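You operate a simulated robot arm through the tools that you are given. There is no shell and no other tool. Be economical: measure what you need, move in short steps, check, and stop when the job is done.

Carry out the task below with a simulated robot arm. There is one attempt and no reset: what you move stays moved.

TASK
Wax a patch on the brown board with the yellow rag.
Fine: clamp the board with the yellow lever first; open the Wax tin, take wax from it, put the rag back and shut the Wax tin. A coat counts when it lies all over at full strength: go over it till it gets no stronger.

Only the result counts: the job must be done as asked and must still hold three seconds after the hand-in. Knocking over, shifting, dropping, spilling or breaking anything else fails it.

THE ROBOT
A 6-joint arm with a two-finger gripper on a trunk, on a base that drives. Base frame: it is fixed to the floor where the robot stands at the start and does not move with it; the origin is under the middle of the robot, x ahead of it, y to its left, z up; the surface under the hand at the start is at about z = 783. Units: mm, degrees, N and s.
With the tool pointing down near the work surface it reaches from about 440 to 840 mm from the robot's upright axis, wherever it stands. Its first joint turns from -166.0 to 166.0 degrees. Places, roughly: Wax tin [500, -600, 800]; tin lid [500, -600, 800]; yellow lever [500, 0, 900]; yellow outline on the deck [600, 200, 800]. Payload 1.66 kg.
Tool frame: the origin (TCP) lies between the finger pads and is the grasp point; the fingertips stand 16 mm ahead of it; z points along the fingers, y is the line along which they close. Largest opening 111 mm; the body of the gripper starts 104 mm behind the TCP.
Orientation is that of the tool frame in the base frame, as [roll, pitch, yaw] about the fixed x, y, z axes, in that order (R = Rz(yaw) Ry(pitch) Rx(roll)). With the fingers straight down and closing along the base's y, the tool's x points along the base's -x, its y along +y and its z along -z.

THE INTERFACE
- The arm moves only by the tool nudge_tool. Its argument "moves" is a list of rows, each a list of 7 numbers: the shift along the tool's x, y, z in cm, then the turn, a rotation vector about the tool's x, y, z in degrees, then the opening in per cent of the stroke, from 0 (shut) to 100 (fully open). In form: [[tx, ty, tz, wx, wy, wz, fingers], ...]. A call has 1 to 12 rows; each row shifts and turns the commanded pose from where the row before left it, along the tool's axes as they then stand. Rows are played at 5 a second. More than 50 mm and 8.6 degrees between two rows, or a gripper value outside its range, and nothing of the call is played. Where a pose cannot be reached the arm comes as near as it can. A force on the tool above 40 N (or 10 N above the force at the start of the call, whichever is more), or a blocked arm, ends the call early, and 0.2 s more pass. The fingers move at their own pace and stop on an object; they squeeze with about 30 N. The grip force told is the motor's: it shows also when the fingers shut on nothing. Time passes only in rows, and 0.2 s behind the last, so rows that do not move let the fingers close. The reply holds the time, the measured pose of the TCP, the force on the tool along the base axes, the opening and the grip force, in the units named above and with some noise, with the torque about the TCP (base axes, N m) and any sound that the robot's microphone picked up.
- Cameras (640 x 400 px; columns grow to the right, rows downward): "scene" is now at [52.8, 156.1, 1531.7]; the picture's right is [-0.49, -0.87, 0.00], its down [-0.66, 0.37, -0.65] and it looks along [0.57, -0.32, -0.76] (base axes); focal length 255 px, centre (320, 200). "wrist" rides on the gripper at [70, 14, -143] in the tool frame; the picture's right is [-0.19, 0.98, 0.00], its down [-0.87, -0.17, -0.47] and it looks along [-0.46, -0.09, 0.88] (tool axes); focal length 230 px, centre (320, 200). There is no depth. A picture from a camera that has moved, and an enlarged one, comes with that camera's place and axes in the base frame and with its lens. The place of the scene camera against the robot may be out by one fixed shift of up to 12 mm in any direction.
- camera(camera): a new picture of that camera. No time passes.
- raise_lower(by): slides the trunk up (or, below 0, down) by that many mm; the arm and the scene camera ride with it, the base frame stays. It gives what a move gives, with no picture.
- base_move(legs): drives the robot by 1 to 6 legs, each [ahead, left, turn to the left] in mm, mm and degrees, along the robot's own axes; the way and the turn of a leg run together, so that a leg with both is an arc; at most 1500 mm and 180 degrees a leg. The arm and the cameras ride along, it lands a little off, and it stops where it bumps. It gives what a move gives.
- aim_head(pan, tilt): turns the head with the scene camera to pan (to the left, within 120 degrees either way) and tilt (down, from -29 to 69), counted from straight ahead of the robot. It gives what a move gives.
- inspect(camera, box): a new picture of the part [left, top, right, bottom] of that camera's present view, enlarged. No time passes.
- job_done(): hands the job in; it is judged then, once.

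Go step by step. Nothing tells you exact positions but the pictures and the camera data: compare them with the known pose of the tool, close in by small moves and look again before you grip or let go. The budget is 120 turns and 82 pictures, counting those below and the enlarged ones. Unless the task says otherwise, let go and move clear before handing in, and close with one line.

The tools are called as name(argument=value, ...) on one line, values as JSON. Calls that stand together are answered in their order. nudge_tool: Moves the arm, as the interface text tells. Its arguments: {"type":"object","properties":{"moves":{"type":"array","items":{"type":"array","items":{"type":"number"}}}},"required":["moves"]} The other tools are called the same way: raise_lower (by) slides the trunk up or down; base_move (legs) drives the base; aim_head (pan, tilt) turns the head that bears the scene camera; camera (camera) takes a picture; inspect (camera, box) takes an enlarged picture of a part of a camera's view; job_done () hands the job in.

At the start:

```text
t: 0.0
tcp_pos: [410.9, -312.0, 1178.7]
tool_rot: [180.0, 0.0, 179.9]
wrist_force: [-0.1, 0.3, 0.4]
wrist_torque: [-0.03, -0.02, 0.02]
opening: 110.9
grasp_force: 0.0
trunk travel left (down, up): [-125.0, 465.0]
robot x, y, heading: [1.6, -0.1, 0.1]
head pan, tilt: [-29.3, 49.1]
```

scene: 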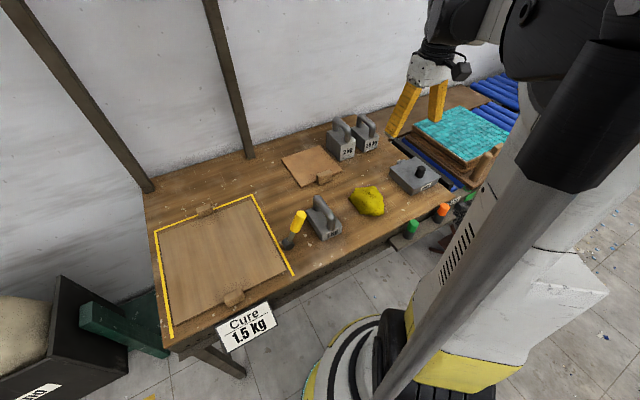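
wrist: 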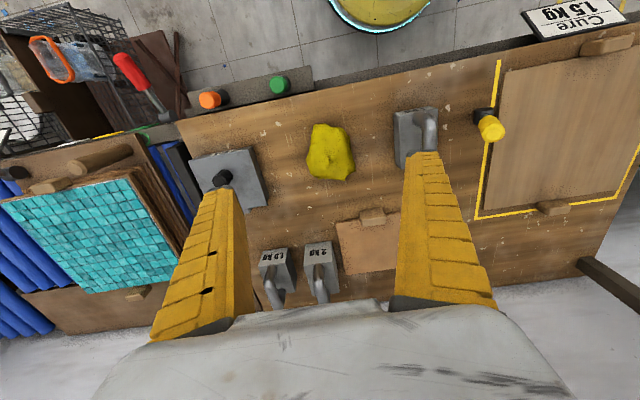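

I see the bench with the brown board inside the yellow outline, the yellow lever at its near right corner, the yellow rag and a grey tin with a knob. I'll enlarge parts to read details before moving.

inspect(camera="scene", box=[140, 180, 340, 360])

inspect(camera="scene", box=[270, 100, 530, 260])

inspect(camera="wrist", box=[160, 80, 520, 310])

```text
2.22 times, centred on (240, 270) of scene
camera zoom: at [52.8, 156.1, 1531.7], right [-0.49, -0.87, 0.0], down [-0.66, 0.37, -0.65], along [0.57, -0.32, -0.76], focal length 566 px, centre (498, 44)
```

zoom: 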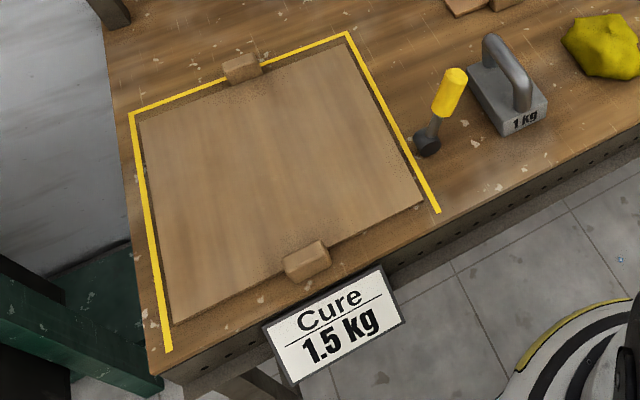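

```text
2.46 times, centred on (400, 180) of scene
camera zoom: at [52.8, 156.1, 1531.7], right [-0.49, -0.87, 0.0], down [-0.66, 0.37, -0.65], along [0.57, -0.32, -0.76], focal length 627 px, centre (123, 249)
```

zoom: 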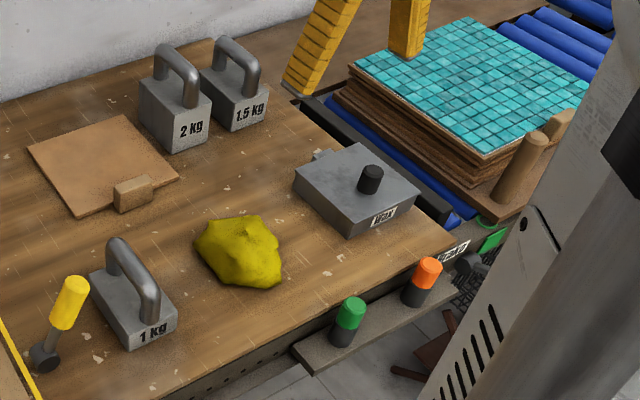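

```text
1.74 times, centred on (340, 195) of wrist
camera zoom: at [340.6, -298.7, 1320.3], right [0.19, 0.98, 0.0], down [0.87, -0.17, 0.47], along [0.46, -0.09, -0.88], focal length 400 px, centre (285, 209)
```

zoom: 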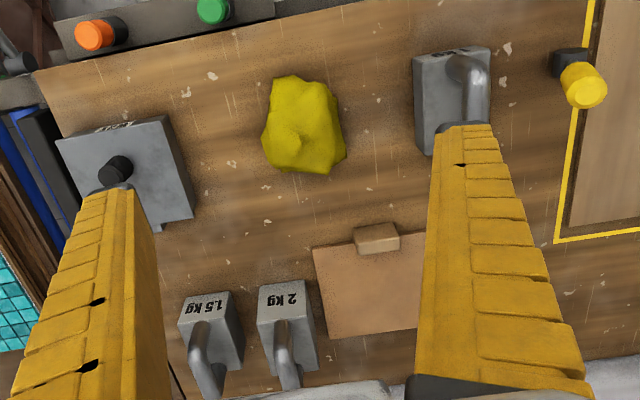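

The wax tin knob sits near (495, -546), the rag near (493, -305), and the lever pivot near (474, 32) with its handle leaning towards -y. I'll bring the wrist camera nearer the lever and board.

nudge_tool(moves=[[0, 5, 0, 0, 0, 0, 50], [0, 5, 0, 0, 0, 0, 20], [0, 5, 0, 0, 0, 0, 0], [0, 5, 0, 0, 0, 0, 0], [0, 5, 0, 0, 0, 0, 0], [0, 5, 0, 0, 0, 0, 0], [0, 5, 0, 0, 0, 0, 0], [0, 5, 0, 0, 0, 0, 0]])

camera(camera="wrist")

aim_head(pan=0, tilt=55)

camera(camera="scene")

```text
t: 1.8
tcp_pos: [409.8, 86.6, 1175.7]
tool_rot: [-180.0, 0.0, 179.8]
wrist_force: [0.4, 0.9, 0.0]
wrist_torque: [-0.01, 0.04, 0.0]
opening: 0.1
grasp_force: 28.4
trunk travel left (down, up): [-125.0, 465.0]
robot x, y, heading: [2.9, -1.5, 0.1]
head pan, tilt: [-29.3, 49.1]
```

```text
76 pictures are left
camera wrist: at [340.3, 100.3, 1318.9], right [0.19, 0.98, 0.0], down [0.87, -0.17, 0.47], along [0.46, -0.09, -0.88], focal length 230 px, centre (320, 200)
```

wrist: 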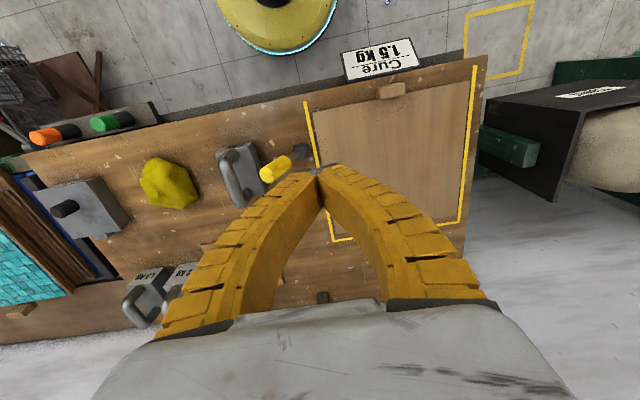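

```text
t: 2.7
tcp_pos: [409.9, 84.4, 1176.2]
tool_rot: [180.0, 0.0, 179.9]
wrist_force: [0.7, 0.6, -0.4]
wrist_torque: [0.0, 0.04, 0.0]
opening: 0.4
grasp_force: 28.8
trunk travel left (down, up): [-125.0, 465.0]
robot x, y, heading: [-3.5, 2.4, -0.3]
head pan, tilt: [0.0, 55.0]
```

```text
75 pictures are left
camera scene: at [57.0, 194.0, 1524.0], right [0.0, -1.0, 0.0], down [-0.82, 0.0, -0.57], along [0.57, 0.0, -0.82], focal length 255 px, centre (320, 200)
```

scene: 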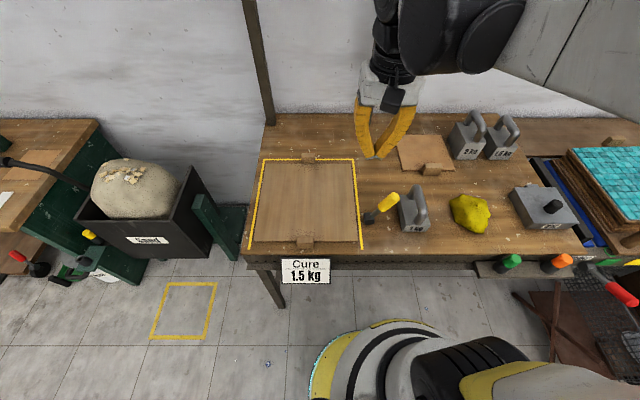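

The board lies square in the outline with two small wooden blocks on its edges; the lever leans to the right, away from it. I'll zoom on both.

inspect(camera="scene", box=[340, 170, 440, 250])

inspect(camera="scene", box=[235, 140, 395, 260])

inspect(camera="wrist", box=[200, 60, 500, 250])

```text
5.00 times, centred on (390, 210) of scene
camera zoom: at [57.0, 194.0, 1524.0], right [0.0, -1.0, 0.0], down [-0.82, 0.0, -0.57], along [0.57, 0.0, -0.82], focal length 1273 px, centre (-30, 150)
```

zoom: 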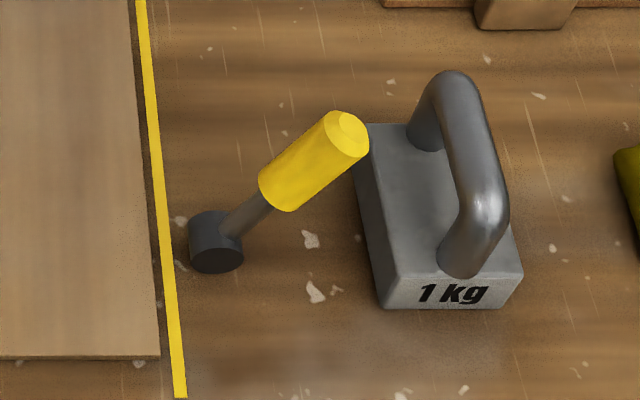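

```text
3.33 times, centred on (315, 200) of scene
camera zoom: at [57.0, 194.0, 1524.0], right [0.0, -1.0, 0.0], down [-0.82, 0.0, -0.57], along [0.57, 0.0, -0.82], focal length 849 px, centre (337, 200)
```

zoom: 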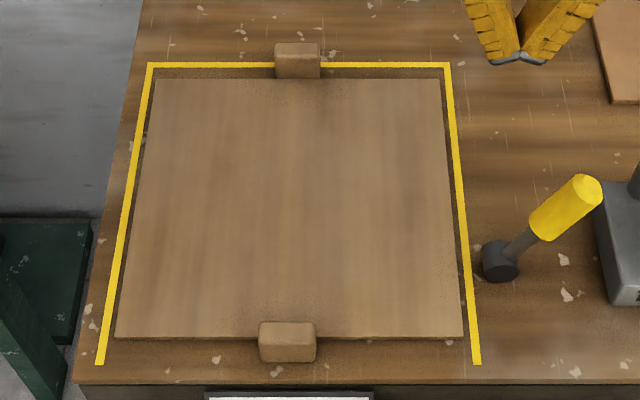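

```text
2.11 times, centred on (350, 155) of wrist
camera zoom: at [340.2, 99.0, 1318.9], right [0.19, 0.98, 0.0], down [0.87, -0.17, 0.47], along [0.46, -0.09, -0.88], focal length 484 px, centre (257, 295)
```

zoom: 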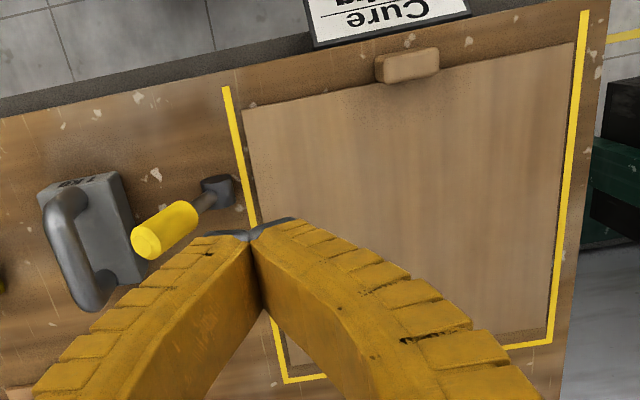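

The lever's pivot axis lies along x at about (474, 30, 805), with the handle tip near (474, -18, 905), so it swings over towards the board. I'll turn the closed gripper 90° so it is slim in y, and stand it on the lever's right side, high up.

nudge_tool(moves=[[-1.6, -3.6, 0, 0, 0, 0, 0], [-1.6, -3.6, 0, 0, 0, 0, 0], [-1.6, -3.6, 0, 0, 0, 0, 0], [-1.6, -3.6, 0, 0, 0, 0, 0], [0, 0, 0, 0, 0, 8.5, 0], [0, 0, 0, 0, 0, 8.5, 0], [0, 0, 0, 0, 0, 8.5, 0], [0, 0, 0, 0, 0, 8.5, 0], [0, 0, 0, 0, 0, 8.5, 0], [0, 0, 0, 0, 0, 8.5, 0], [0, 0, 0, 0, 0, 8.5, 0], [0, 0, 0, 0, 0, 8.5, 0]])

nudge_tool(moves=[[0, 0, 0, 0, 0, 8.5, 0], [0, 0, 0, 0, 0, 8.5, 0], [0, 0, 0, 0, 0, 5, 0], [0, 0, 4, 0, 0, 0, 0], [0, 0, 4, 0, 0, 0, 0], [0, 0, 4, 0, 0, 0, 0], [0, 0, 4, 0, 0, 0, 0], [0, 0, 0, 0, 0, 0, 0]])

camera(camera="wrist")

camera(camera="scene")

```text
t: 5.3
tcp_pos: [475.7, -57.2, 1178.2]
tool_rot: [-179.9, 0.1, 112.0]
wrist_force: [0.2, -0.6, 0.1]
wrist_torque: [-0.02, 0.03, 0.0]
opening: 0.0
grasp_force: 28.7
trunk travel left (down, up): [-125.0, 465.0]
robot x, y, heading: [0.2, 1.9, 0.1]
head pan, tilt: [0.0, 55.0]
```

```text
t: 7.1
tcp_pos: [474.5, -56.5, 1017.3]
tool_rot: [-180.0, 0.1, 90.0]
wrist_force: [-0.3, 0.7, 0.3]
wrist_torque: [0.02, 0.0, 0.02]
opening: 0.0
grasp_force: 28.3
trunk travel left (down, up): [-125.0, 465.0]
robot x, y, heading: [0.3, -1.1, -0.0]
head pan, tilt: [0.0, 55.0]
```

```text
71 pictures are left
camera wrist: at [487.4, 13.0, 1160.6], right [0.98, -0.19, 0.0], down [-0.17, -0.87, 0.47], along [-0.09, -0.46, -0.88], focal length 230 px, centre (320, 200)
```

wrist: 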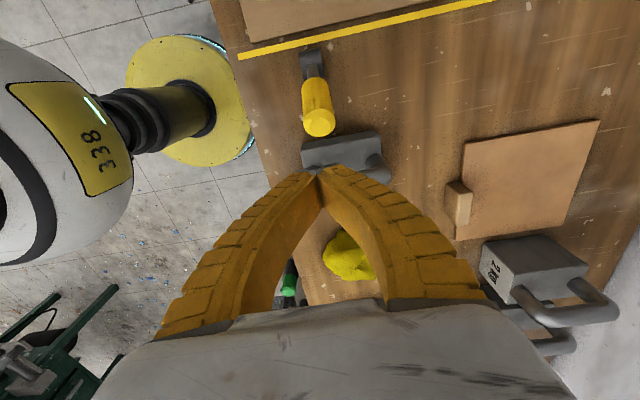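

```text
70 pictures are left
camera scene: at [57.0, 194.1, 1524.0], right [0.0, -1.0, 0.0], down [-0.82, 0.0, -0.57], along [0.57, 0.0, -0.82], focal length 255 px, centre (320, 200)
```

scene: 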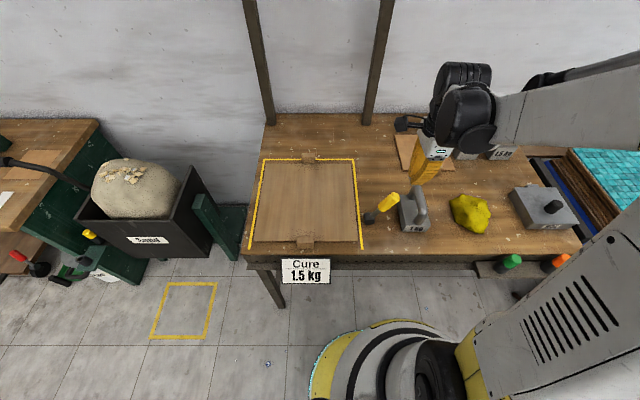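

The lever tip is at roughly (479, -25, 890) and the weight's handle at about y -111, so there is a gap at y ≈ -65. I'll move there, go down to z 885 and push slowly towards +y.

nudge_tool(moves=[[-0.9, -0.4, 0, 0, 0, 0, 0], [0, 0, 4.5, 0, 0, 0, 0], [0, 0, 4.5, 0, 0, 0, 0], [0, 0, 4, 0, 0, 0, 0], [0, 0, 0, 0, 0, 0, 0]])

camera(camera="wrist")

inspect(camera="scene", box=[340, 130, 500, 250])

```text
t: 8.3
tcp_pos: [469.4, -64.5, 887.2]
tool_rot: [-180.0, 0.0, 89.9]
wrist_force: [0.1, -0.4, 0.9]
wrist_torque: [-0.02, 0.01, 0.02]
opening: 0.0
grasp_force: 28.2
trunk travel left (down, up): [-125.0, 465.0]
robot x, y, heading: [-1.0, 0.9, 0.2]
head pan, tilt: [0.0, 55.0]
```

```text
69 pictures are left
camera wrist: at [482.0, 5.8, 1030.3], right [0.98, -0.19, 0.0], down [-0.17, -0.87, 0.47], along [-0.09, -0.46, -0.88], focal length 230 px, centre (320, 200)
```

wrist: 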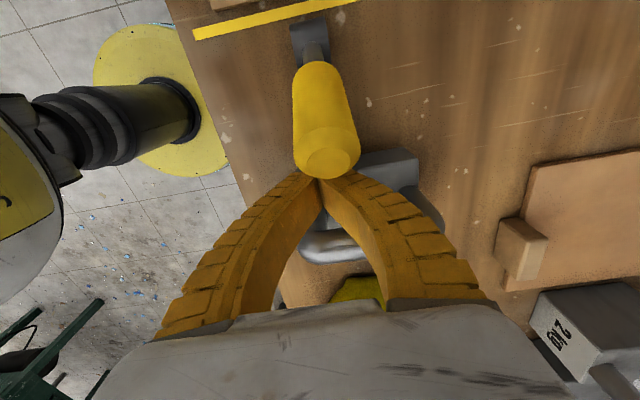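

```text
3.33 times, centred on (420, 190) of scene
camera zoom: at [57.1, 194.1, 1524.0], right [0.0, -1.0, 0.0], down [-0.82, 0.0, -0.57], along [0.57, 0.0, -0.82], focal length 849 px, centre (-13, 233)
```

zoom: 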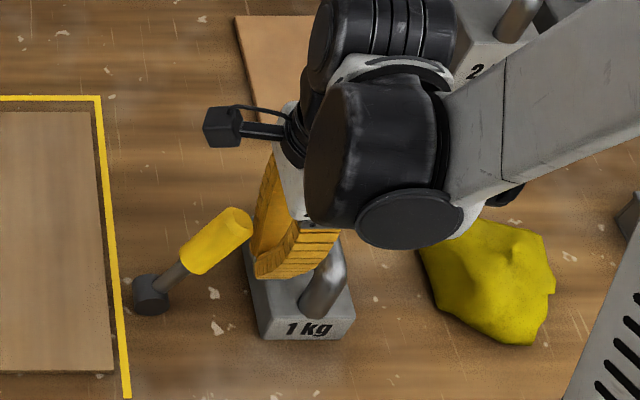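

The fingers stand just right of the handle. I'll push +y in small rows.

nudge_tool(moves=[[1, 0.6, 0, 0, 0, 0, 0], [1, 0, 0, 0, 0, 0, 0], [1, 0, 0, 0, 0, 0, 0], [1, 0, 0, 0, 0, 0, 0], [1, 0, 0, 0, 0, 0, 0], [1, 0, 0, 0, 0, 0, 0], [1, 0, 0, 0, 0, 0, 0], [1, 0, 0, 0, 0, 0, 0], [1, 0, 0, 0, 0, 0, 0]])

camera(camera="wrist")

```text
t: 10.3
tcp_pos: [477.0, 22.5, 887.6]
tool_rot: [-179.9, 0.1, 90.1]
wrist_force: [1.7, -3.7, 2.4]
wrist_torque: [-0.04, 0.04, -0.08]
opening: 0.0
grasp_force: 28.4
trunk travel left (down, up): [-125.0, 465.0]
robot x, y, heading: [-3.1, 1.1, -0.2]
head pan, tilt: [0.0, 55.0]
```

```text
67 pictures are left
camera wrist: at [490.1, 93.1, 1029.5], right [0.98, -0.19, 0.0], down [-0.17, -0.87, 0.47], along [-0.09, -0.46, -0.88], focal length 230 px, centre (320, 200)
```

wrist: 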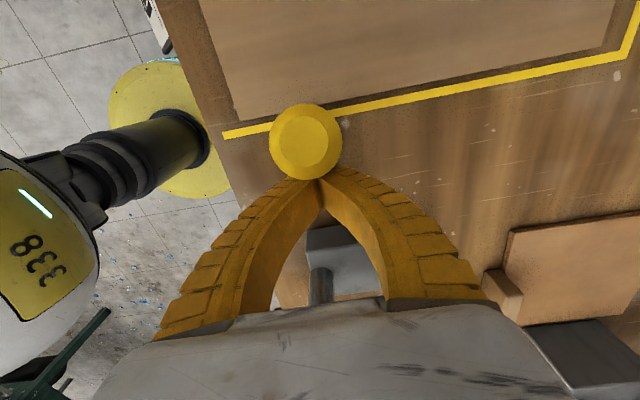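

The lever follows with only about 4 N and is just past upright. I'll continue pushing along an arc downwards.

nudge_tool(moves=[[1, 0, 0, 0, 0, 0, 0], [1, 0, 0, 0, 0, 0, 0], [1, 0, 0.2, 0, 0, 0, 0], [1, 0, 0.3, 0, 0, 0, 0], [1, 0, 0.4, 0, 0, 0, 0], [1, 0, 0.5, 0, 0, 0, 0], [0, 0, 0, 0, 0, 0, 0]])

camera(camera="wrist")

inspect(camera="scene", box=[240, 130, 420, 260])

```text
t: 11.0
tcp_pos: [476.5, 35.9, 886.9]
tool_rot: [180.0, 0.6, 89.3]
wrist_force: [1.2, -17.5, -1.7]
wrist_torque: [-0.2, 0.0, -0.07]
opening: 0.1
grasp_force: 28.4
trunk travel left (down, up): [-125.0, 465.0]
robot x, y, heading: [1.0, 1.1, -0.4]
head pan, tilt: [0.0, 55.0]
stopped in row 3: the force on the tool passed its limit at 49 N (the readings are from after the stop); the commanded pose is now the measured one
```

```text
66 pictures are left
camera wrist: at [491.0, 106.5, 1029.7], right [0.98, -0.2, 0.0], down [-0.18, -0.86, 0.48], along [-0.09, -0.47, -0.88], focal length 230 px, centre (320, 200)
```

wrist: 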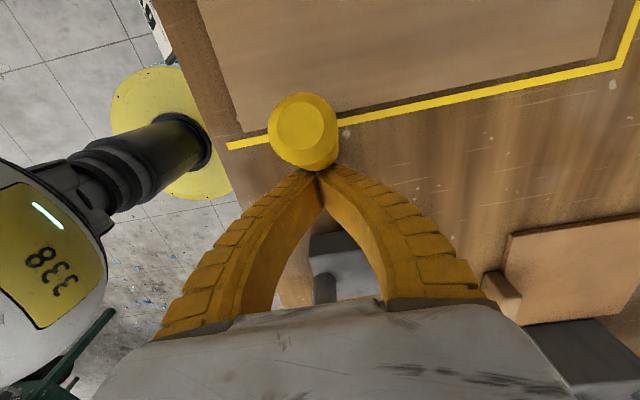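

```text
3.08 times, centred on (330, 195) of scene
camera zoom: at [57.8, 191.9, 1524.2], right [0.0, -1.0, 0.0], down [-0.82, 0.0, -0.57], along [0.57, 0.0, -0.82], focal length 784 px, centre (289, 215)
```

zoom: 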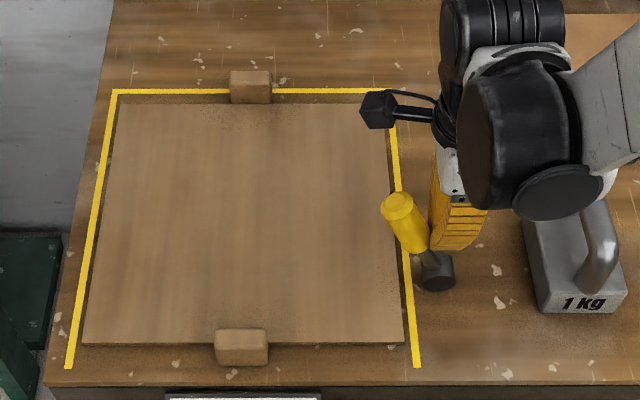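

The lever stopped hard at about 30° past upright, likely its end stop. I'll back off and see whether it stays there.

nudge_tool(moves=[[-2, 0, 0, 0, 0, 0, 0], [-2, 0, 0, 0, 0, 0, 0], [-2, 0, 0, 0, 0, 0, 0], [0, 0, -4, 0, 0, 0, 0], [0, 0, -4, 0, 0, 0, 0]])

inspect(camera="scene", box=[240, 130, 420, 260])

inspect(camera="wrist", box=[160, 0, 480, 200])

```text
t: 12.2
tcp_pos: [477.3, -20.5, 968.0]
tool_rot: [180.0, 0.5, 89.5]
wrist_force: [-0.4, -0.5, 0.0]
wrist_torque: [0.01, 0.0, 0.01]
opening: 0.0
grasp_force: 28.8
trunk travel left (down, up): [-125.0, 465.0]
robot x, y, heading: [2.6, -1.2, -0.1]
head pan, tilt: [0.0, 55.0]
```

```text
3.08 times, centred on (330, 195) of scene
camera zoom: at [56.7, 193.6, 1524.0], right [0.0, -1.0, 0.0], down [-0.82, 0.0, -0.57], along [0.57, 0.0, -0.82], focal length 784 px, centre (289, 215)
```

zoom: 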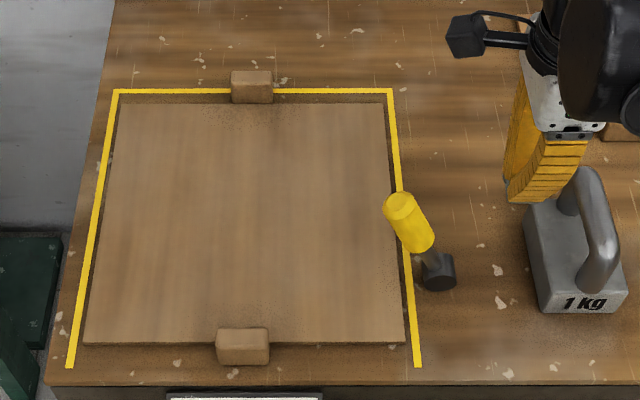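

```text
2.00 times, centred on (320, 100) of wrist
camera zoom: at [489.7, 50.6, 1109.9], right [0.98, -0.2, 0.0], down [-0.17, -0.86, 0.48], along [-0.09, -0.47, -0.88], focal length 460 px, centre (320, 400)
```

zoom: 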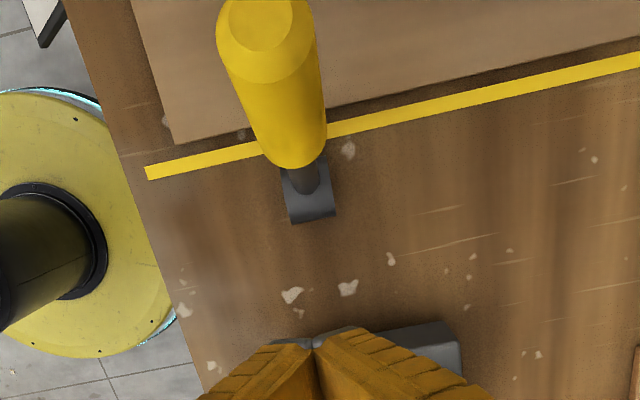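

The lever stays over against its stop, so the board is clamped. Next I'll travel to the tin for a close look.

nudge_tool(moves=[[0, 0, -4, 0, 0, 0, 0], [-4.5, 0, 0, 0, 0, 0, 0], [-4.5, 0, 0, 0, 0, 0, 0], [-4.5, 0, 0, 0, 0, 0, 0], [-4.5, 0, 0, 0, 0, 0, 0], [-4.5, 0, 0, 0, 0, 0, 30], [-4.5, 0, 0, 0, 0, 0, 50], [-4.5, 0, 0, 0, 0, 0, 60], [-4.5, 0, 0, 0, 0, 0, 60], [-4.5, 0, 0, 0, 0, 0, 60], [0, 0, 0, 0, 0, 0, 60]])

camera(camera="wrist")

aim_head(pan=-45, tilt=45)

camera(camera="scene")

```text
t: 14.6
tcp_pos: [474.4, -424.4, 1009.9]
tool_rot: [180.0, 0.5, 89.6]
wrist_force: [-0.1, 0.6, 0.3]
wrist_torque: [0.02, 0.0, -0.02]
opening: 68.5
grasp_force: 1.4
trunk travel left (down, up): [-125.0, 465.0]
robot x, y, heading: [-2.2, -1.4, -0.4]
head pan, tilt: [0.0, 55.0]
```

```text
62 pictures are left
camera wrist: at [487.8, -353.4, 1152.4], right [0.98, -0.2, 0.0], down [-0.17, -0.86, 0.48], along [-0.09, -0.47, -0.88], focal length 230 px, centre (320, 200)
```

wrist: 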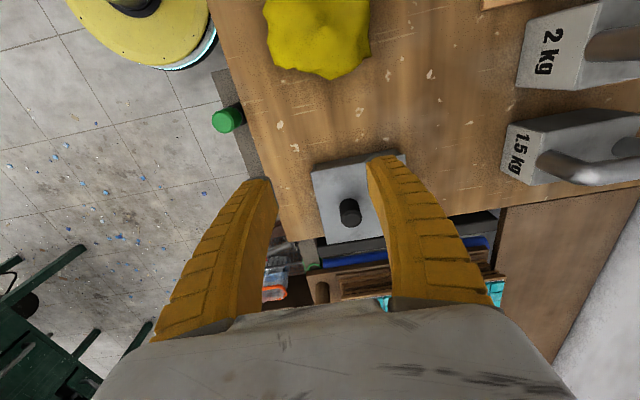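

```text
t: 15.7
tcp_pos: [474.3, -425.0, 1009.7]
tool_rot: [-180.0, 0.6, 89.6]
wrist_force: [0.3, 0.5, 0.1]
wrist_torque: [0.01, -0.02, -0.01]
opening: 68.5
grasp_force: 1.0
trunk travel left (down, up): [-125.0, 465.0]
robot x, y, heading: [0.7, -3.0, -0.0]
head pan, tilt: [-45.0, 45.0]
```

```text
61 pictures are left
camera scene: at [42.7, 136.0, 1537.4], right [-0.71, -0.71, 0.0], down [-0.5, 0.5, -0.71], along [0.5, -0.5, -0.71], focal length 255 px, centre (320, 200)
```

scene: 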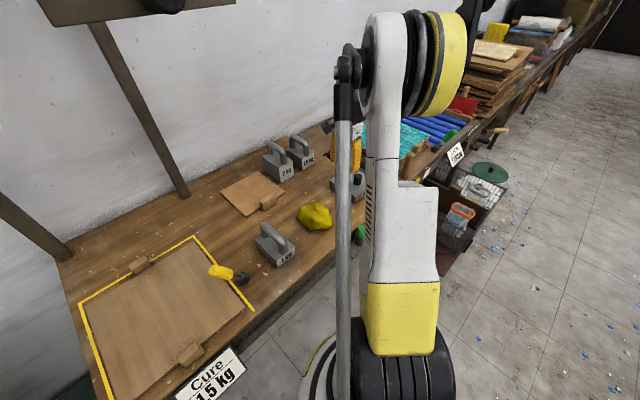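

The knob is in view at about (497, -542). I'll zoom on the tin.

inspect(camera="wrist", box=[290, 130, 450, 290])

```text
2.50 times, centred on (370, 210) of wrist
camera zoom: at [487.9, -353.0, 1152.4], right [0.98, -0.2, 0.0], down [-0.17, -0.86, 0.48], along [-0.09, -0.47, -0.88], focal length 575 px, centre (195, 175)
```

zoom: 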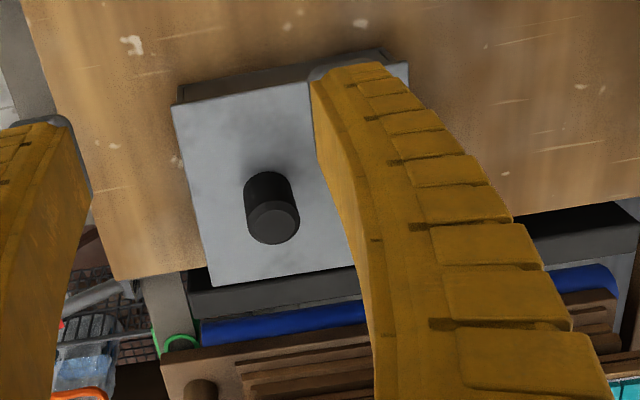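

I'll check the far side of the tin for a hinge by opening wide and shifting the view.

nudge_tool(moves=[[0, 3, 0, 0, 0, 0, 100], [0, 3, 0, 0, 0, 0, 100], [0, 2, 0, 0, 0, 0, 100], [-3, 0, 0, 0, 0, 0, 100], [0, 0, 0, 0, 0, 0, 100]])

inspect(camera="wrist", box=[200, 90, 440, 270])

```text
t: 16.9
tcp_pos: [552.3, -456.9, 1012.7]
tool_rot: [-180.0, 0.5, 89.6]
wrist_force: [0.4, -0.2, -0.1]
wrist_torque: [0.03, 0.0, 0.06]
opening: 111.3
grasp_force: 0.2
trunk travel left (down, up): [-125.0, 465.0]
robot x, y, heading: [0.6, -3.1, -0.1]
head pan, tilt: [-45.0, 45.0]
```

```text
2.22 times, centred on (320, 180) of wrist
camera zoom: at [565.9, -386.3, 1155.0], right [0.98, -0.2, 0.0], down [-0.17, -0.86, 0.48], along [-0.09, -0.47, -0.88], focal length 511 px, centre (320, 244)
```

zoom: 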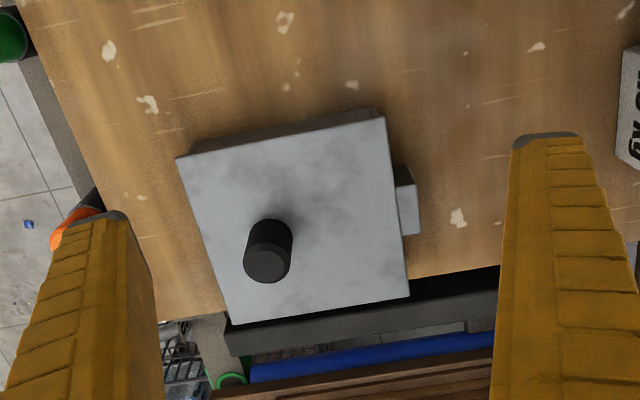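

The lid has a hinge block on its far (+x) side; lid top is at z ≈ 824, x 450–592, and the knob is centred near (500, -549) with top z ≈ 859. I'll turn the gripper back so it closes along y (the knob can pivot between the pads) and go above it.

nudge_tool(moves=[[0, 0, 0, 0, 0, -8.4, 60], [0, 0, 0, 0, 0, -8.4, 60], [0, 0, 0, 0, 0, -8.4, 60], [0, 0, 0, 0, 0, -8.4, 60], [0, 0, 0, 0, 0, -8.4, 60], [0, 0, 0, 0, 0, -8.4, 60], [0, 0, 0, 0, 0, -8.4, 60], [0, 0, 0, 0, 0, -8.4, 60], [0, 0, 0, 0, 0, -8.4, 60], [0, 0, 0, 0, 0, -8.4, 60], [0, 0, 0, 0, 0, -6.4, 60]])

nudge_tool(moves=[[2.6, -4, 0, 0, 0, 0, 60], [2.6, -4, 0, 0, 0, 0, 60], [0, -1.2, 4, 0, 0, 0, 60], [0, 0, 4, 0, 0, 0, 60], [0, 0, 2, 0, 0, 0, 60], [0, 0, 0, 0, 0, 0, 60]])

inspect(camera="wrist", box=[160, 60, 480, 260])

```text
t: 19.3
tcp_pos: [553.4, -456.3, 1011.0]
tool_rot: [-179.5, 0.0, -179.9]
wrist_force: [0.3, 0.2, -1.1]
wrist_torque: [-0.03, 0.03, -0.01]
opening: 68.4
grasp_force: 1.3
trunk travel left (down, up): [-125.0, 465.0]
robot x, y, heading: [1.0, 0.2, -0.2]
head pan, tilt: [-45.0, 45.0]
```

```text
t: 20.7
tcp_pos: [500.5, -548.4, 914.0]
tool_rot: [-179.4, -0.1, 179.9]
wrist_force: [0.3, 0.3, 1.5]
wrist_torque: [0.02, -0.02, 0.02]
opening: 68.3
grasp_force: 1.3
trunk travel left (down, up): [-125.0, 465.0]
robot x, y, heading: [1.8, -1.4, 0.0]
head pan, tilt: [-45.0, 45.0]
```

```text
2.00 times, centred on (320, 160) of wrist
camera zoom: at [430.4, -533.7, 1056.2], right [0.19, 0.98, -0.01], down [0.87, -0.16, 0.47], along [0.46, -0.1, -0.88], focal length 460 px, centre (320, 280)
```

zoom: 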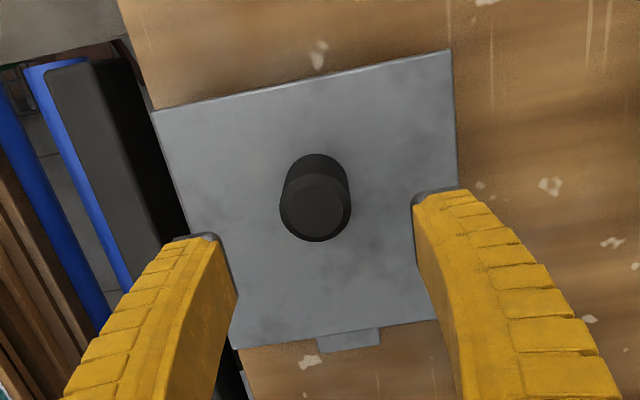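

The knob is centred between the fingers. I'll descend to about z 849 and grip it.

nudge_tool(moves=[[0.2, -0.1, 3, 0, 0, 0, 60], [0, 0, 2.4, 0, 0, 0, 60], [0, 0, 1.1, 0, 0, 0, 60], [0, 0, 0, 0, 0, 0, 20], [0, 0, 0, 0, 0, 0, 5], [0, 0, 0, 0, 0, 0, 0], [0, 0, 0, 0, 0, 0, 0]])

inspect(camera="wrist", box=[160, 60, 480, 260])

```text
t: 22.3
tcp_pos: [497.4, -550.6, 848.0]
tool_rot: [-179.5, 0.0, -180.0]
wrist_force: [1.7, -0.8, 2.5]
wrist_torque: [-0.03, 0.21, -0.01]
opening: 26.0
grasp_force: 33.6
trunk travel left (down, up): [-125.0, 465.0]
robot x, y, heading: [-0.7, 3.0, -0.3]
head pan, tilt: [-45.0, 45.0]
```

```text
2.00 times, centred on (320, 160) of wrist
camera zoom: at [427.9, -535.5, 991.0], right [0.19, 0.98, -0.01], down [0.87, -0.16, 0.47], along [0.46, -0.1, -0.88], focal length 460 px, centre (320, 280)
```

zoom: 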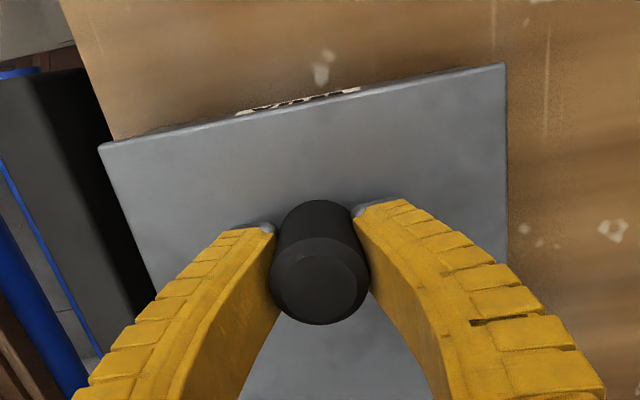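

The knob is held (26 mm). I'll lift along a small arc about the hinge and check force and picture.

nudge_tool(moves=[[-0.3, 0, -0.85, 0, 5, 0, 0], [-0.37, 0, -0.8, 0, 5, 0, 0], [0, 0, 0, 0, 0, 0, 0]])

camera(camera="wrist")

```text
t: 23.1
tcp_pos: [503.7, -550.2, 865.0]
tool_rot: [-179.5, -10.1, 179.8]
wrist_force: [-16.6, 6.8, -3.8]
wrist_torque: [0.02, 0.9, -0.02]
opening: 24.2
grasp_force: 34.1
trunk travel left (down, up): [-125.0, 465.0]
robot x, y, heading: [-2.8, 0.5, 0.1]
head pan, tilt: [-45.0, 45.0]
```

```text
56 pictures are left
camera wrist: at [459.8, -535.5, 1017.9], right [0.19, 0.98, -0.04], down [0.93, -0.17, 0.31], along [0.3, -0.1, -0.95], focal length 230 px, centre (320, 200)
```

wrist: 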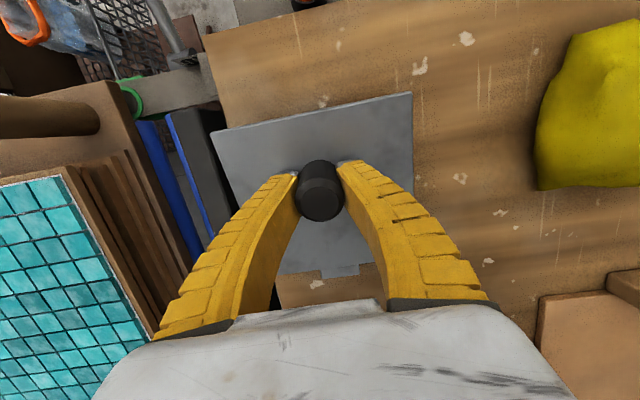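

There is about 17 N sideways force; I need to see whether the lid is hinging up.

inspect(camera="wrist", box=[190, 70, 450, 290])

inspect(camera="scene", box=[280, 90, 480, 250])

```text
1.82 times, centred on (320, 180) of wrist
camera zoom: at [459.8, -535.5, 1017.9], right [0.19, 0.98, -0.04], down [0.93, -0.17, 0.31], along [0.3, -0.1, -0.95], focal length 418 px, centre (320, 236)
```

zoom: 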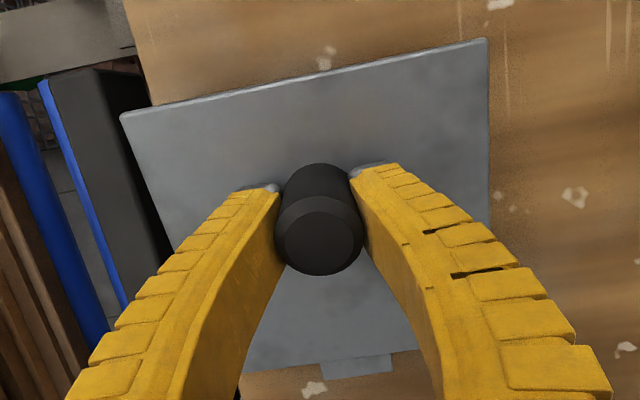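

```text
2.50 times, centred on (380, 170) of scene
camera zoom: at [41.2, 136.6, 1537.4], right [-0.71, -0.71, 0.0], down [-0.5, 0.5, -0.71], along [0.5, -0.5, -0.71], focal length 637 px, centre (170, 275)
```

zoom: 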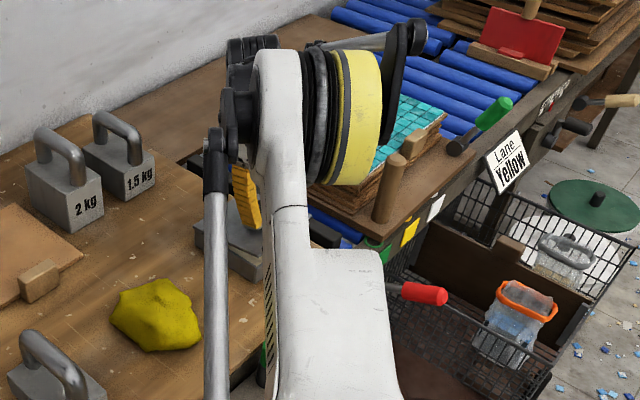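

The lid's front edge has risen to z ≈ 847, so it is hinging about its back edge. I'll continue the arc with the tool following.

nudge_tool(moves=[[-0.26, 0, -0.81, 0, 5, 0, 0], [-0.26, 0, -0.81, 0, 5, 0, 0], [-0.26, 0, -0.81, 0, 5, 0, 0], [-0.26, 0, -0.81, 0, 5, 0, 0], [0, 0, 0, 0, 0, 0, 0]])

camera(camera="wrist")

```text
t: 24.1
tcp_pos: [518.2, -549.6, 889.0]
tool_rot: [-178.6, -28.3, 179.6]
wrist_force: [7.8, -13.1, -5.3]
wrist_torque: [-0.12, -0.16, 0.0]
opening: 22.5
grasp_force: 34.1
out of reach, approached as far as the arm can: row 4
trunk travel left (down, up): [-125.0, 465.0]
robot x, y, heading: [-1.2, -0.0, -0.4]
head pan, tilt: [-45.0, 45.0]
stopped in row 5: the force on the tool passed its limit at 52 N (the readings are from after the stop); the commanded pose is now the measured one
```

```text
53 pictures are left
camera wrist: at [524.5, -533.1, 1047.0], right [0.16, 0.98, -0.11], down [0.99, -0.16, 0.01], along [-0.01, -0.11, -0.99], focal length 230 px, centre (320, 200)
```

wrist: 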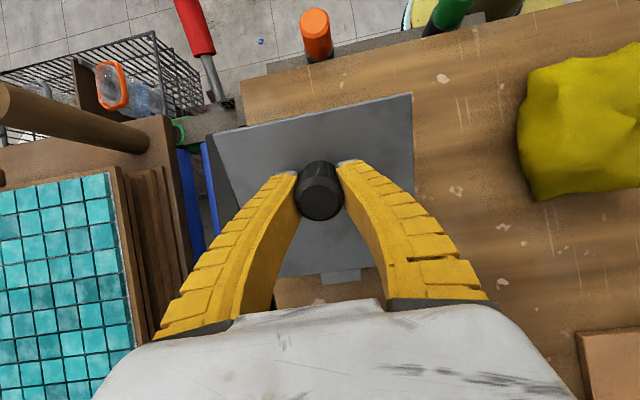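

The wrist can't tilt further at this distance, so I'll continue the arc while turning the tool back upright, letting the knob pivot between the pads.

nudge_tool(moves=[[-0.31, 0, -1.0, 0, -6, 0, 0], [-0.48, 0, -0.9, 0, -6, 0, 0], [-0.66, 0, -0.8, 0, -6, 0, 0], [0, 0, 0, 0, 0, 0, 0]])

camera(camera="wrist")

```text
t: 25.1
tcp_pos: [537.8, -550.1, 911.3]
tool_rot: [-178.7, -10.4, 179.8]
wrist_force: [-22.9, -22.0, 12.9]
wrist_torque: [-0.13, 1.04, -0.11]
opening: 26.6
grasp_force: 34.9
trunk travel left (down, up): [-125.0, 465.0]
robot x, y, heading: [2.3, -2.7, -0.3]
head pan, tilt: [-45.0, 45.0]
```

```text
52 pictures are left
camera wrist: at [494.5, -533.1, 1063.9], right [0.19, 0.98, -0.06], down [0.94, -0.16, 0.31], along [0.3, -0.11, -0.95], focal length 230 px, centre (320, 200)
```

wrist: 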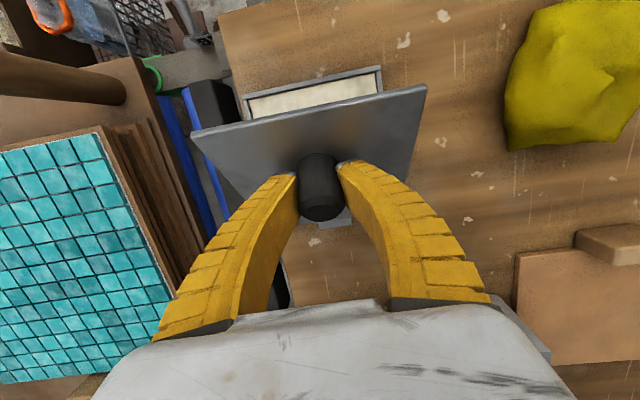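

The lid is well open and cream wax shows inside. I'll carry on over the top of the arc.

nudge_tool(moves=[[-0.76, 0, -0.88, 0, -5, 0, 0], [-0.96, 0, -0.51, 0, -5, 0, 0], [-1.06, 0, -0.32, 0, 0, 0, 0], [-1.08, 0, -0.2, 0, 0, 0, 0], [0, 0, 0, 0, 0, 0, 0]])

camera(camera="wrist")

```text
t: 26.0
tcp_pos: [566.4, -549.9, 925.5]
tool_rot: [-178.5, -0.5, 179.9]
wrist_force: [-5.1, -5.3, 19.2]
wrist_torque: [-0.04, 0.02, -0.1]
opening: 30.5
grasp_force: 33.8
trunk travel left (down, up): [-125.0, 465.0]
robot x, y, heading: [2.0, 1.8, -0.3]
head pan, tilt: [-45.0, 45.0]
stopped in row 4: the force on the tool passed its limit at 44 N (the readings are from after the stop); the commanded pose is now the measured one
```

```text
51 pictures are left
camera wrist: at [497.3, -532.3, 1068.9], right [0.19, 0.98, -0.03], down [0.87, -0.16, 0.47], along [0.46, -0.12, -0.88], focal length 230 px, centre (320, 200)
```

wrist: 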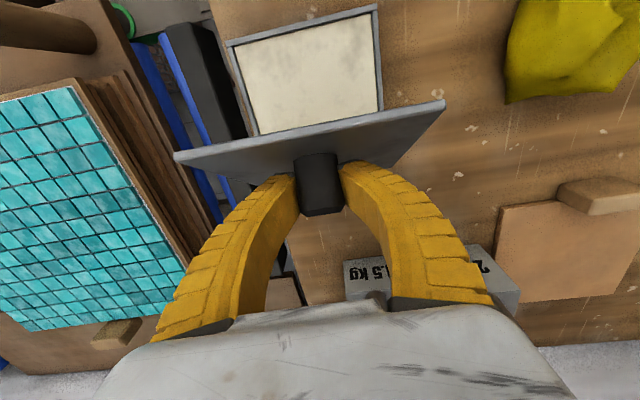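

The lid is at about 60°. I'll keep going with a slightly larger radius since the tool feels pushed outward.

nudge_tool(moves=[[-1.0, 0, -0.6, 0, 0, 0, 0], [-1.13, 0, -0.11, 0, 0, 0, 0], [-1.14, 0, 0, 0, 0, 0, 0], [-1.14, 0, 0.1, 0, 0, 0, 0], [0, 0, 0, 0, 0, 0, 0]])

camera(camera="wrist")

```text
t: 27.2
tcp_pos: [612.5, -548.8, 930.4]
tool_rot: [-178.5, -0.3, -180.0]
wrist_force: [-3.9, -19.1, 10.5]
wrist_torque: [-0.12, 0.55, -0.04]
opening: 29.2
grasp_force: 33.8
trunk travel left (down, up): [-125.0, 465.0]
robot x, y, heading: [-2.1, -1.4, -0.5]
head pan, tilt: [-45.0, 45.0]
```

```text
50 pictures are left
camera wrist: at [543.9, -532.4, 1073.5], right [0.19, 0.98, -0.03], down [0.87, -0.16, 0.47], along [0.46, -0.11, -0.88], focal length 230 px, centre (320, 200)
```

wrist: 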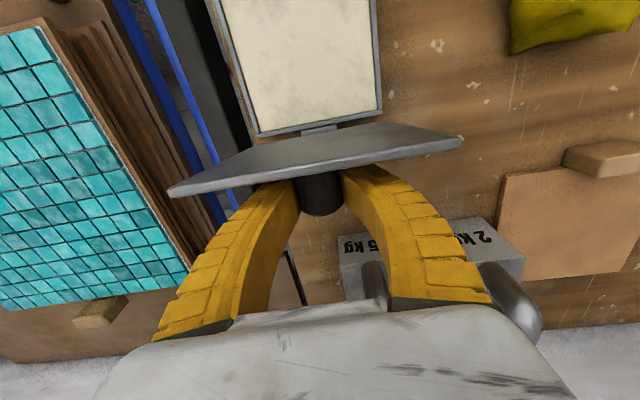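

The lid is at about 85°. A few more steps to bring it over to its rest.

nudge_tool(moves=[[-1.1, 0, 0.2, 0, 0, 0, 0], [-1.1, 0, 0.3, 0, 0, 0, 0], [-1.05, 0, 0.42, 0, 0, 0, 0], [0, 0, 0, 0, 0, 0, 0]])

camera(camera="wrist")

```text
t: 28.2
tcp_pos: [641.8, -549.8, 921.1]
tool_rot: [-178.5, -0.4, 179.9]
wrist_force: [-9.3, -21.0, -1.8]
wrist_torque: [-0.21, 0.86, -0.14]
opening: 27.4
grasp_force: 33.8
out of reach, approached as far as the arm can: row 3
trunk travel left (down, up): [-125.0, 465.0]
robot x, y, heading: [1.8, -5.0, -0.3]
head pan, tilt: [-45.0, 45.0]
```

```text
49 pictures are left
camera wrist: at [573.0, -532.6, 1063.6], right [0.19, 0.98, -0.03], down [0.87, -0.16, 0.47], along [0.46, -0.11, -0.88], focal length 230 px, centre (320, 200)
```

wrist: 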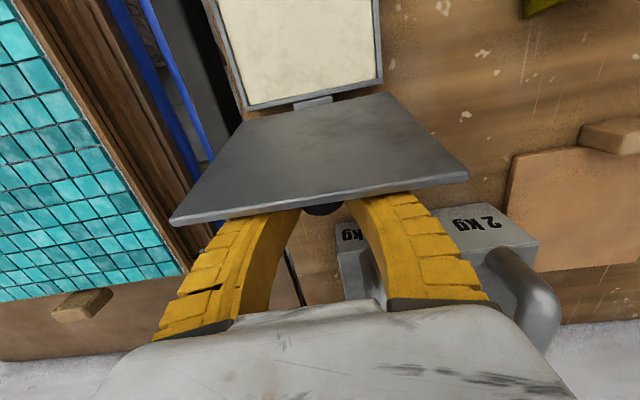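

The lid is past vertical (~102°). I'll open the fingers just enough to free the knob and see if it rests.

nudge_tool(moves=[[0, 0, 0, 0, 0, 0, 35], [0, 0, 0, 0, 0, 0, 45]])

camera(camera="wrist")

```text
t: 28.8
tcp_pos: [644.3, -546.3, 921.6]
tool_rot: [-178.5, -0.4, -179.9]
wrist_force: [0.3, -0.3, 0.5]
wrist_torque: [0.01, 0.01, -0.03]
opening: 52.3
grasp_force: 1.4
trunk travel left (down, up): [-125.0, 465.0]
robot x, y, heading: [-2.8, -4.5, -0.4]
head pan, tilt: [-45.0, 45.0]
```

```text
48 pictures are left
camera wrist: at [574.9, -529.3, 1064.3], right [0.19, 0.98, -0.03], down [0.87, -0.15, 0.47], along [0.46, -0.11, -0.88], focal length 230 px, centre (320, 200)
```

wrist: 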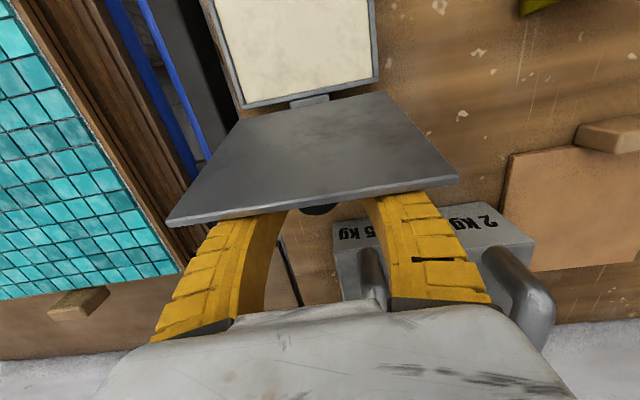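

The lid stays put by itself. I'll drive 25 mm ahead so the fingers clear the lid's back, then rise straight up.

base_move(legs=[[25, 0, 0]])

nudge_tool(moves=[[0, 0, -2, 0, 0, 0, 45], [0, 0, -3, 0, 0, 0, 45], [0, 0, -4, 0, 0, 0, 45], [0, 0, -4, 0, 0, 0, 45], [0, 0, -2, 0, 0, 0, 45]])

camera(camera="wrist")

```text
t: 29.6
tcp_pos: [669.7, -547.1, 921.3]
tool_rot: [-178.4, -0.4, -180.0]
wrist_force: [-0.1, 0.2, -0.3]
wrist_torque: [-0.02, 0.04, -0.02]
opening: 52.2
grasp_force: 1.7
trunk travel left (down, up): [-125.0, 465.0]
robot x, y, heading: [25.1, -1.5, 0.0]
head pan, tilt: [-45.0, 45.0]
```

```text
t: 30.8
tcp_pos: [652.9, -527.4, 1068.4]
tool_rot: [-178.4, -0.4, -180.0]
wrist_force: [-0.2, 0.3, -0.3]
wrist_torque: [-0.03, 0.02, 0.02]
opening: 52.2
grasp_force: 2.0
out of reach, approached as far as the arm can: row 2, 3, 4, 5
trunk travel left (down, up): [-125.0, 465.0]
robot x, y, heading: [23.9, -0.9, 0.0]
head pan, tilt: [-45.0, 45.0]
```

```text
47 pictures are left
camera wrist: at [583.4, -510.3, 1210.9], right [0.19, 0.98, -0.03], down [0.87, -0.15, 0.47], along [0.46, -0.11, -0.88], focal length 230 px, centre (320, 200)
```

wrist: 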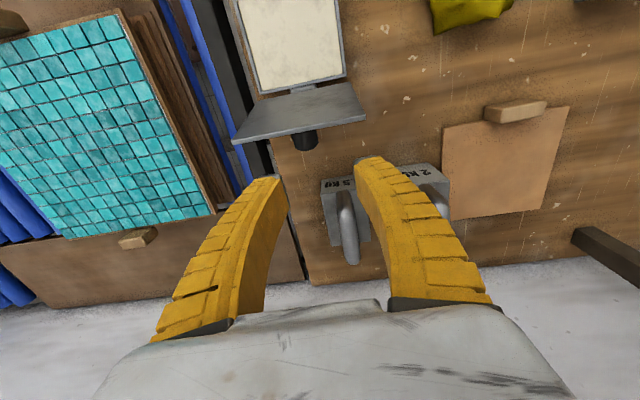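

The lid stays open and wax is exposed. Next, the rag: I'll move above it and look.

nudge_tool(moves=[[4, 2, 0, 0, 0, 0, 60], [4, 3, 0, 0, 0, 0, 80], [4, 3, 0, 0, 0, 0, 80], [3, 4, 0, 0, 0, 0, 80], [1, 4.5, 0, 0, 0, 0, 80], [0, 4.5, 0, 0.8, 0, 0, 80], [0, 1, 4, 0.8, 0, 0, 80], [0, 0, 3, 0, 0, 0, 80], [0, 0, 0, 0, 0, 0, 80]])

camera(camera="wrist")

```text
t: 32.8
tcp_pos: [492.6, -312.1, 990.8]
tool_rot: [-176.9, -0.4, -180.0]
wrist_force: [0.0, -0.2, -0.2]
wrist_torque: [0.0, 0.01, -0.03]
opening: 90.0
grasp_force: 0.4
trunk travel left (down, up): [-125.0, 465.0]
robot x, y, heading: [20.7, -4.0, -0.3]
head pan, tilt: [-45.0, 45.0]
```

```text
46 pictures are left
camera wrist: at [423.6, -290.5, 1133.0], right [0.19, 0.98, -0.06], down [0.87, -0.14, 0.47], along [0.46, -0.14, -0.88], focal length 230 px, centre (320, 200)
```

wrist: 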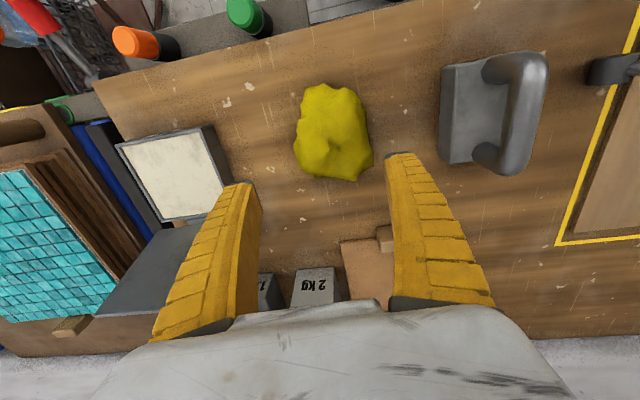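

The rag centre is near (497, -305). I'll zoom to choose the grip across it.

inspect(camera="wrist", box=[270, 70, 400, 200])

aim_head(pan=-20, tilt=50)

camera(camera="scene")

```text
3.08 times, centred on (335, 135) of wrist
camera zoom: at [423.6, -290.5, 1133.0], right [0.19, 0.98, -0.06], down [0.87, -0.14, 0.47], along [0.46, -0.14, -0.88], focal length 708 px, centre (274, 400)
```

zoom: 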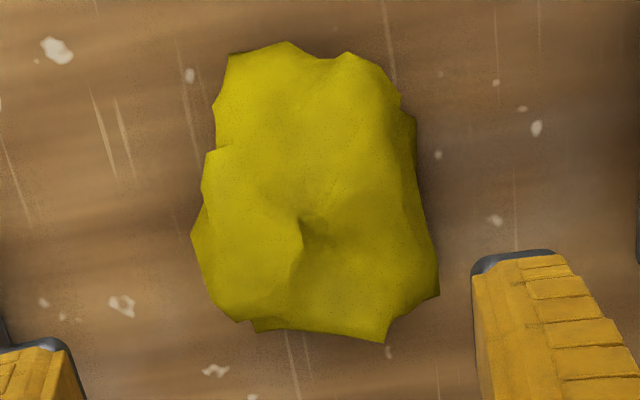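

```text
t: 33.7
tcp_pos: [493.6, -312.6, 990.7]
tool_rot: [-176.7, -0.4, 179.9]
wrist_force: [-0.1, 1.0, 0.1]
wrist_torque: [-0.02, 0.02, 0.02]
opening: 90.0
grasp_force: 0.1
trunk travel left (down, up): [-125.0, 465.0]
robot x, y, heading: [29.9, 0.3, -0.4]
head pan, tilt: [-20.0, 50.0]
```

```text
44 pictures are left
camera scene: at [82.9, 166.2, 1530.5], right [-0.35, -0.94, 0.0], down [-0.72, 0.27, -0.64], along [0.6, -0.22, -0.77], focal length 255 px, centre (320, 200)
```

scene: 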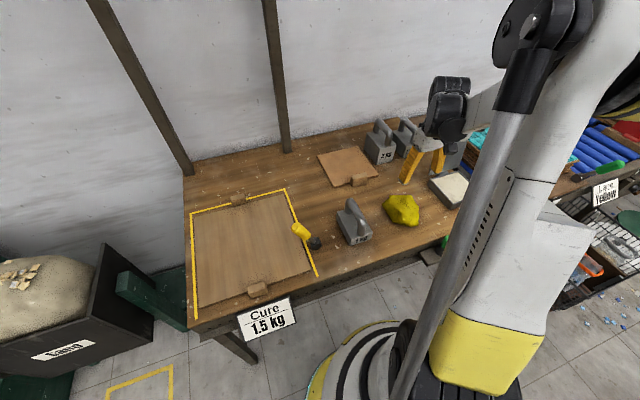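

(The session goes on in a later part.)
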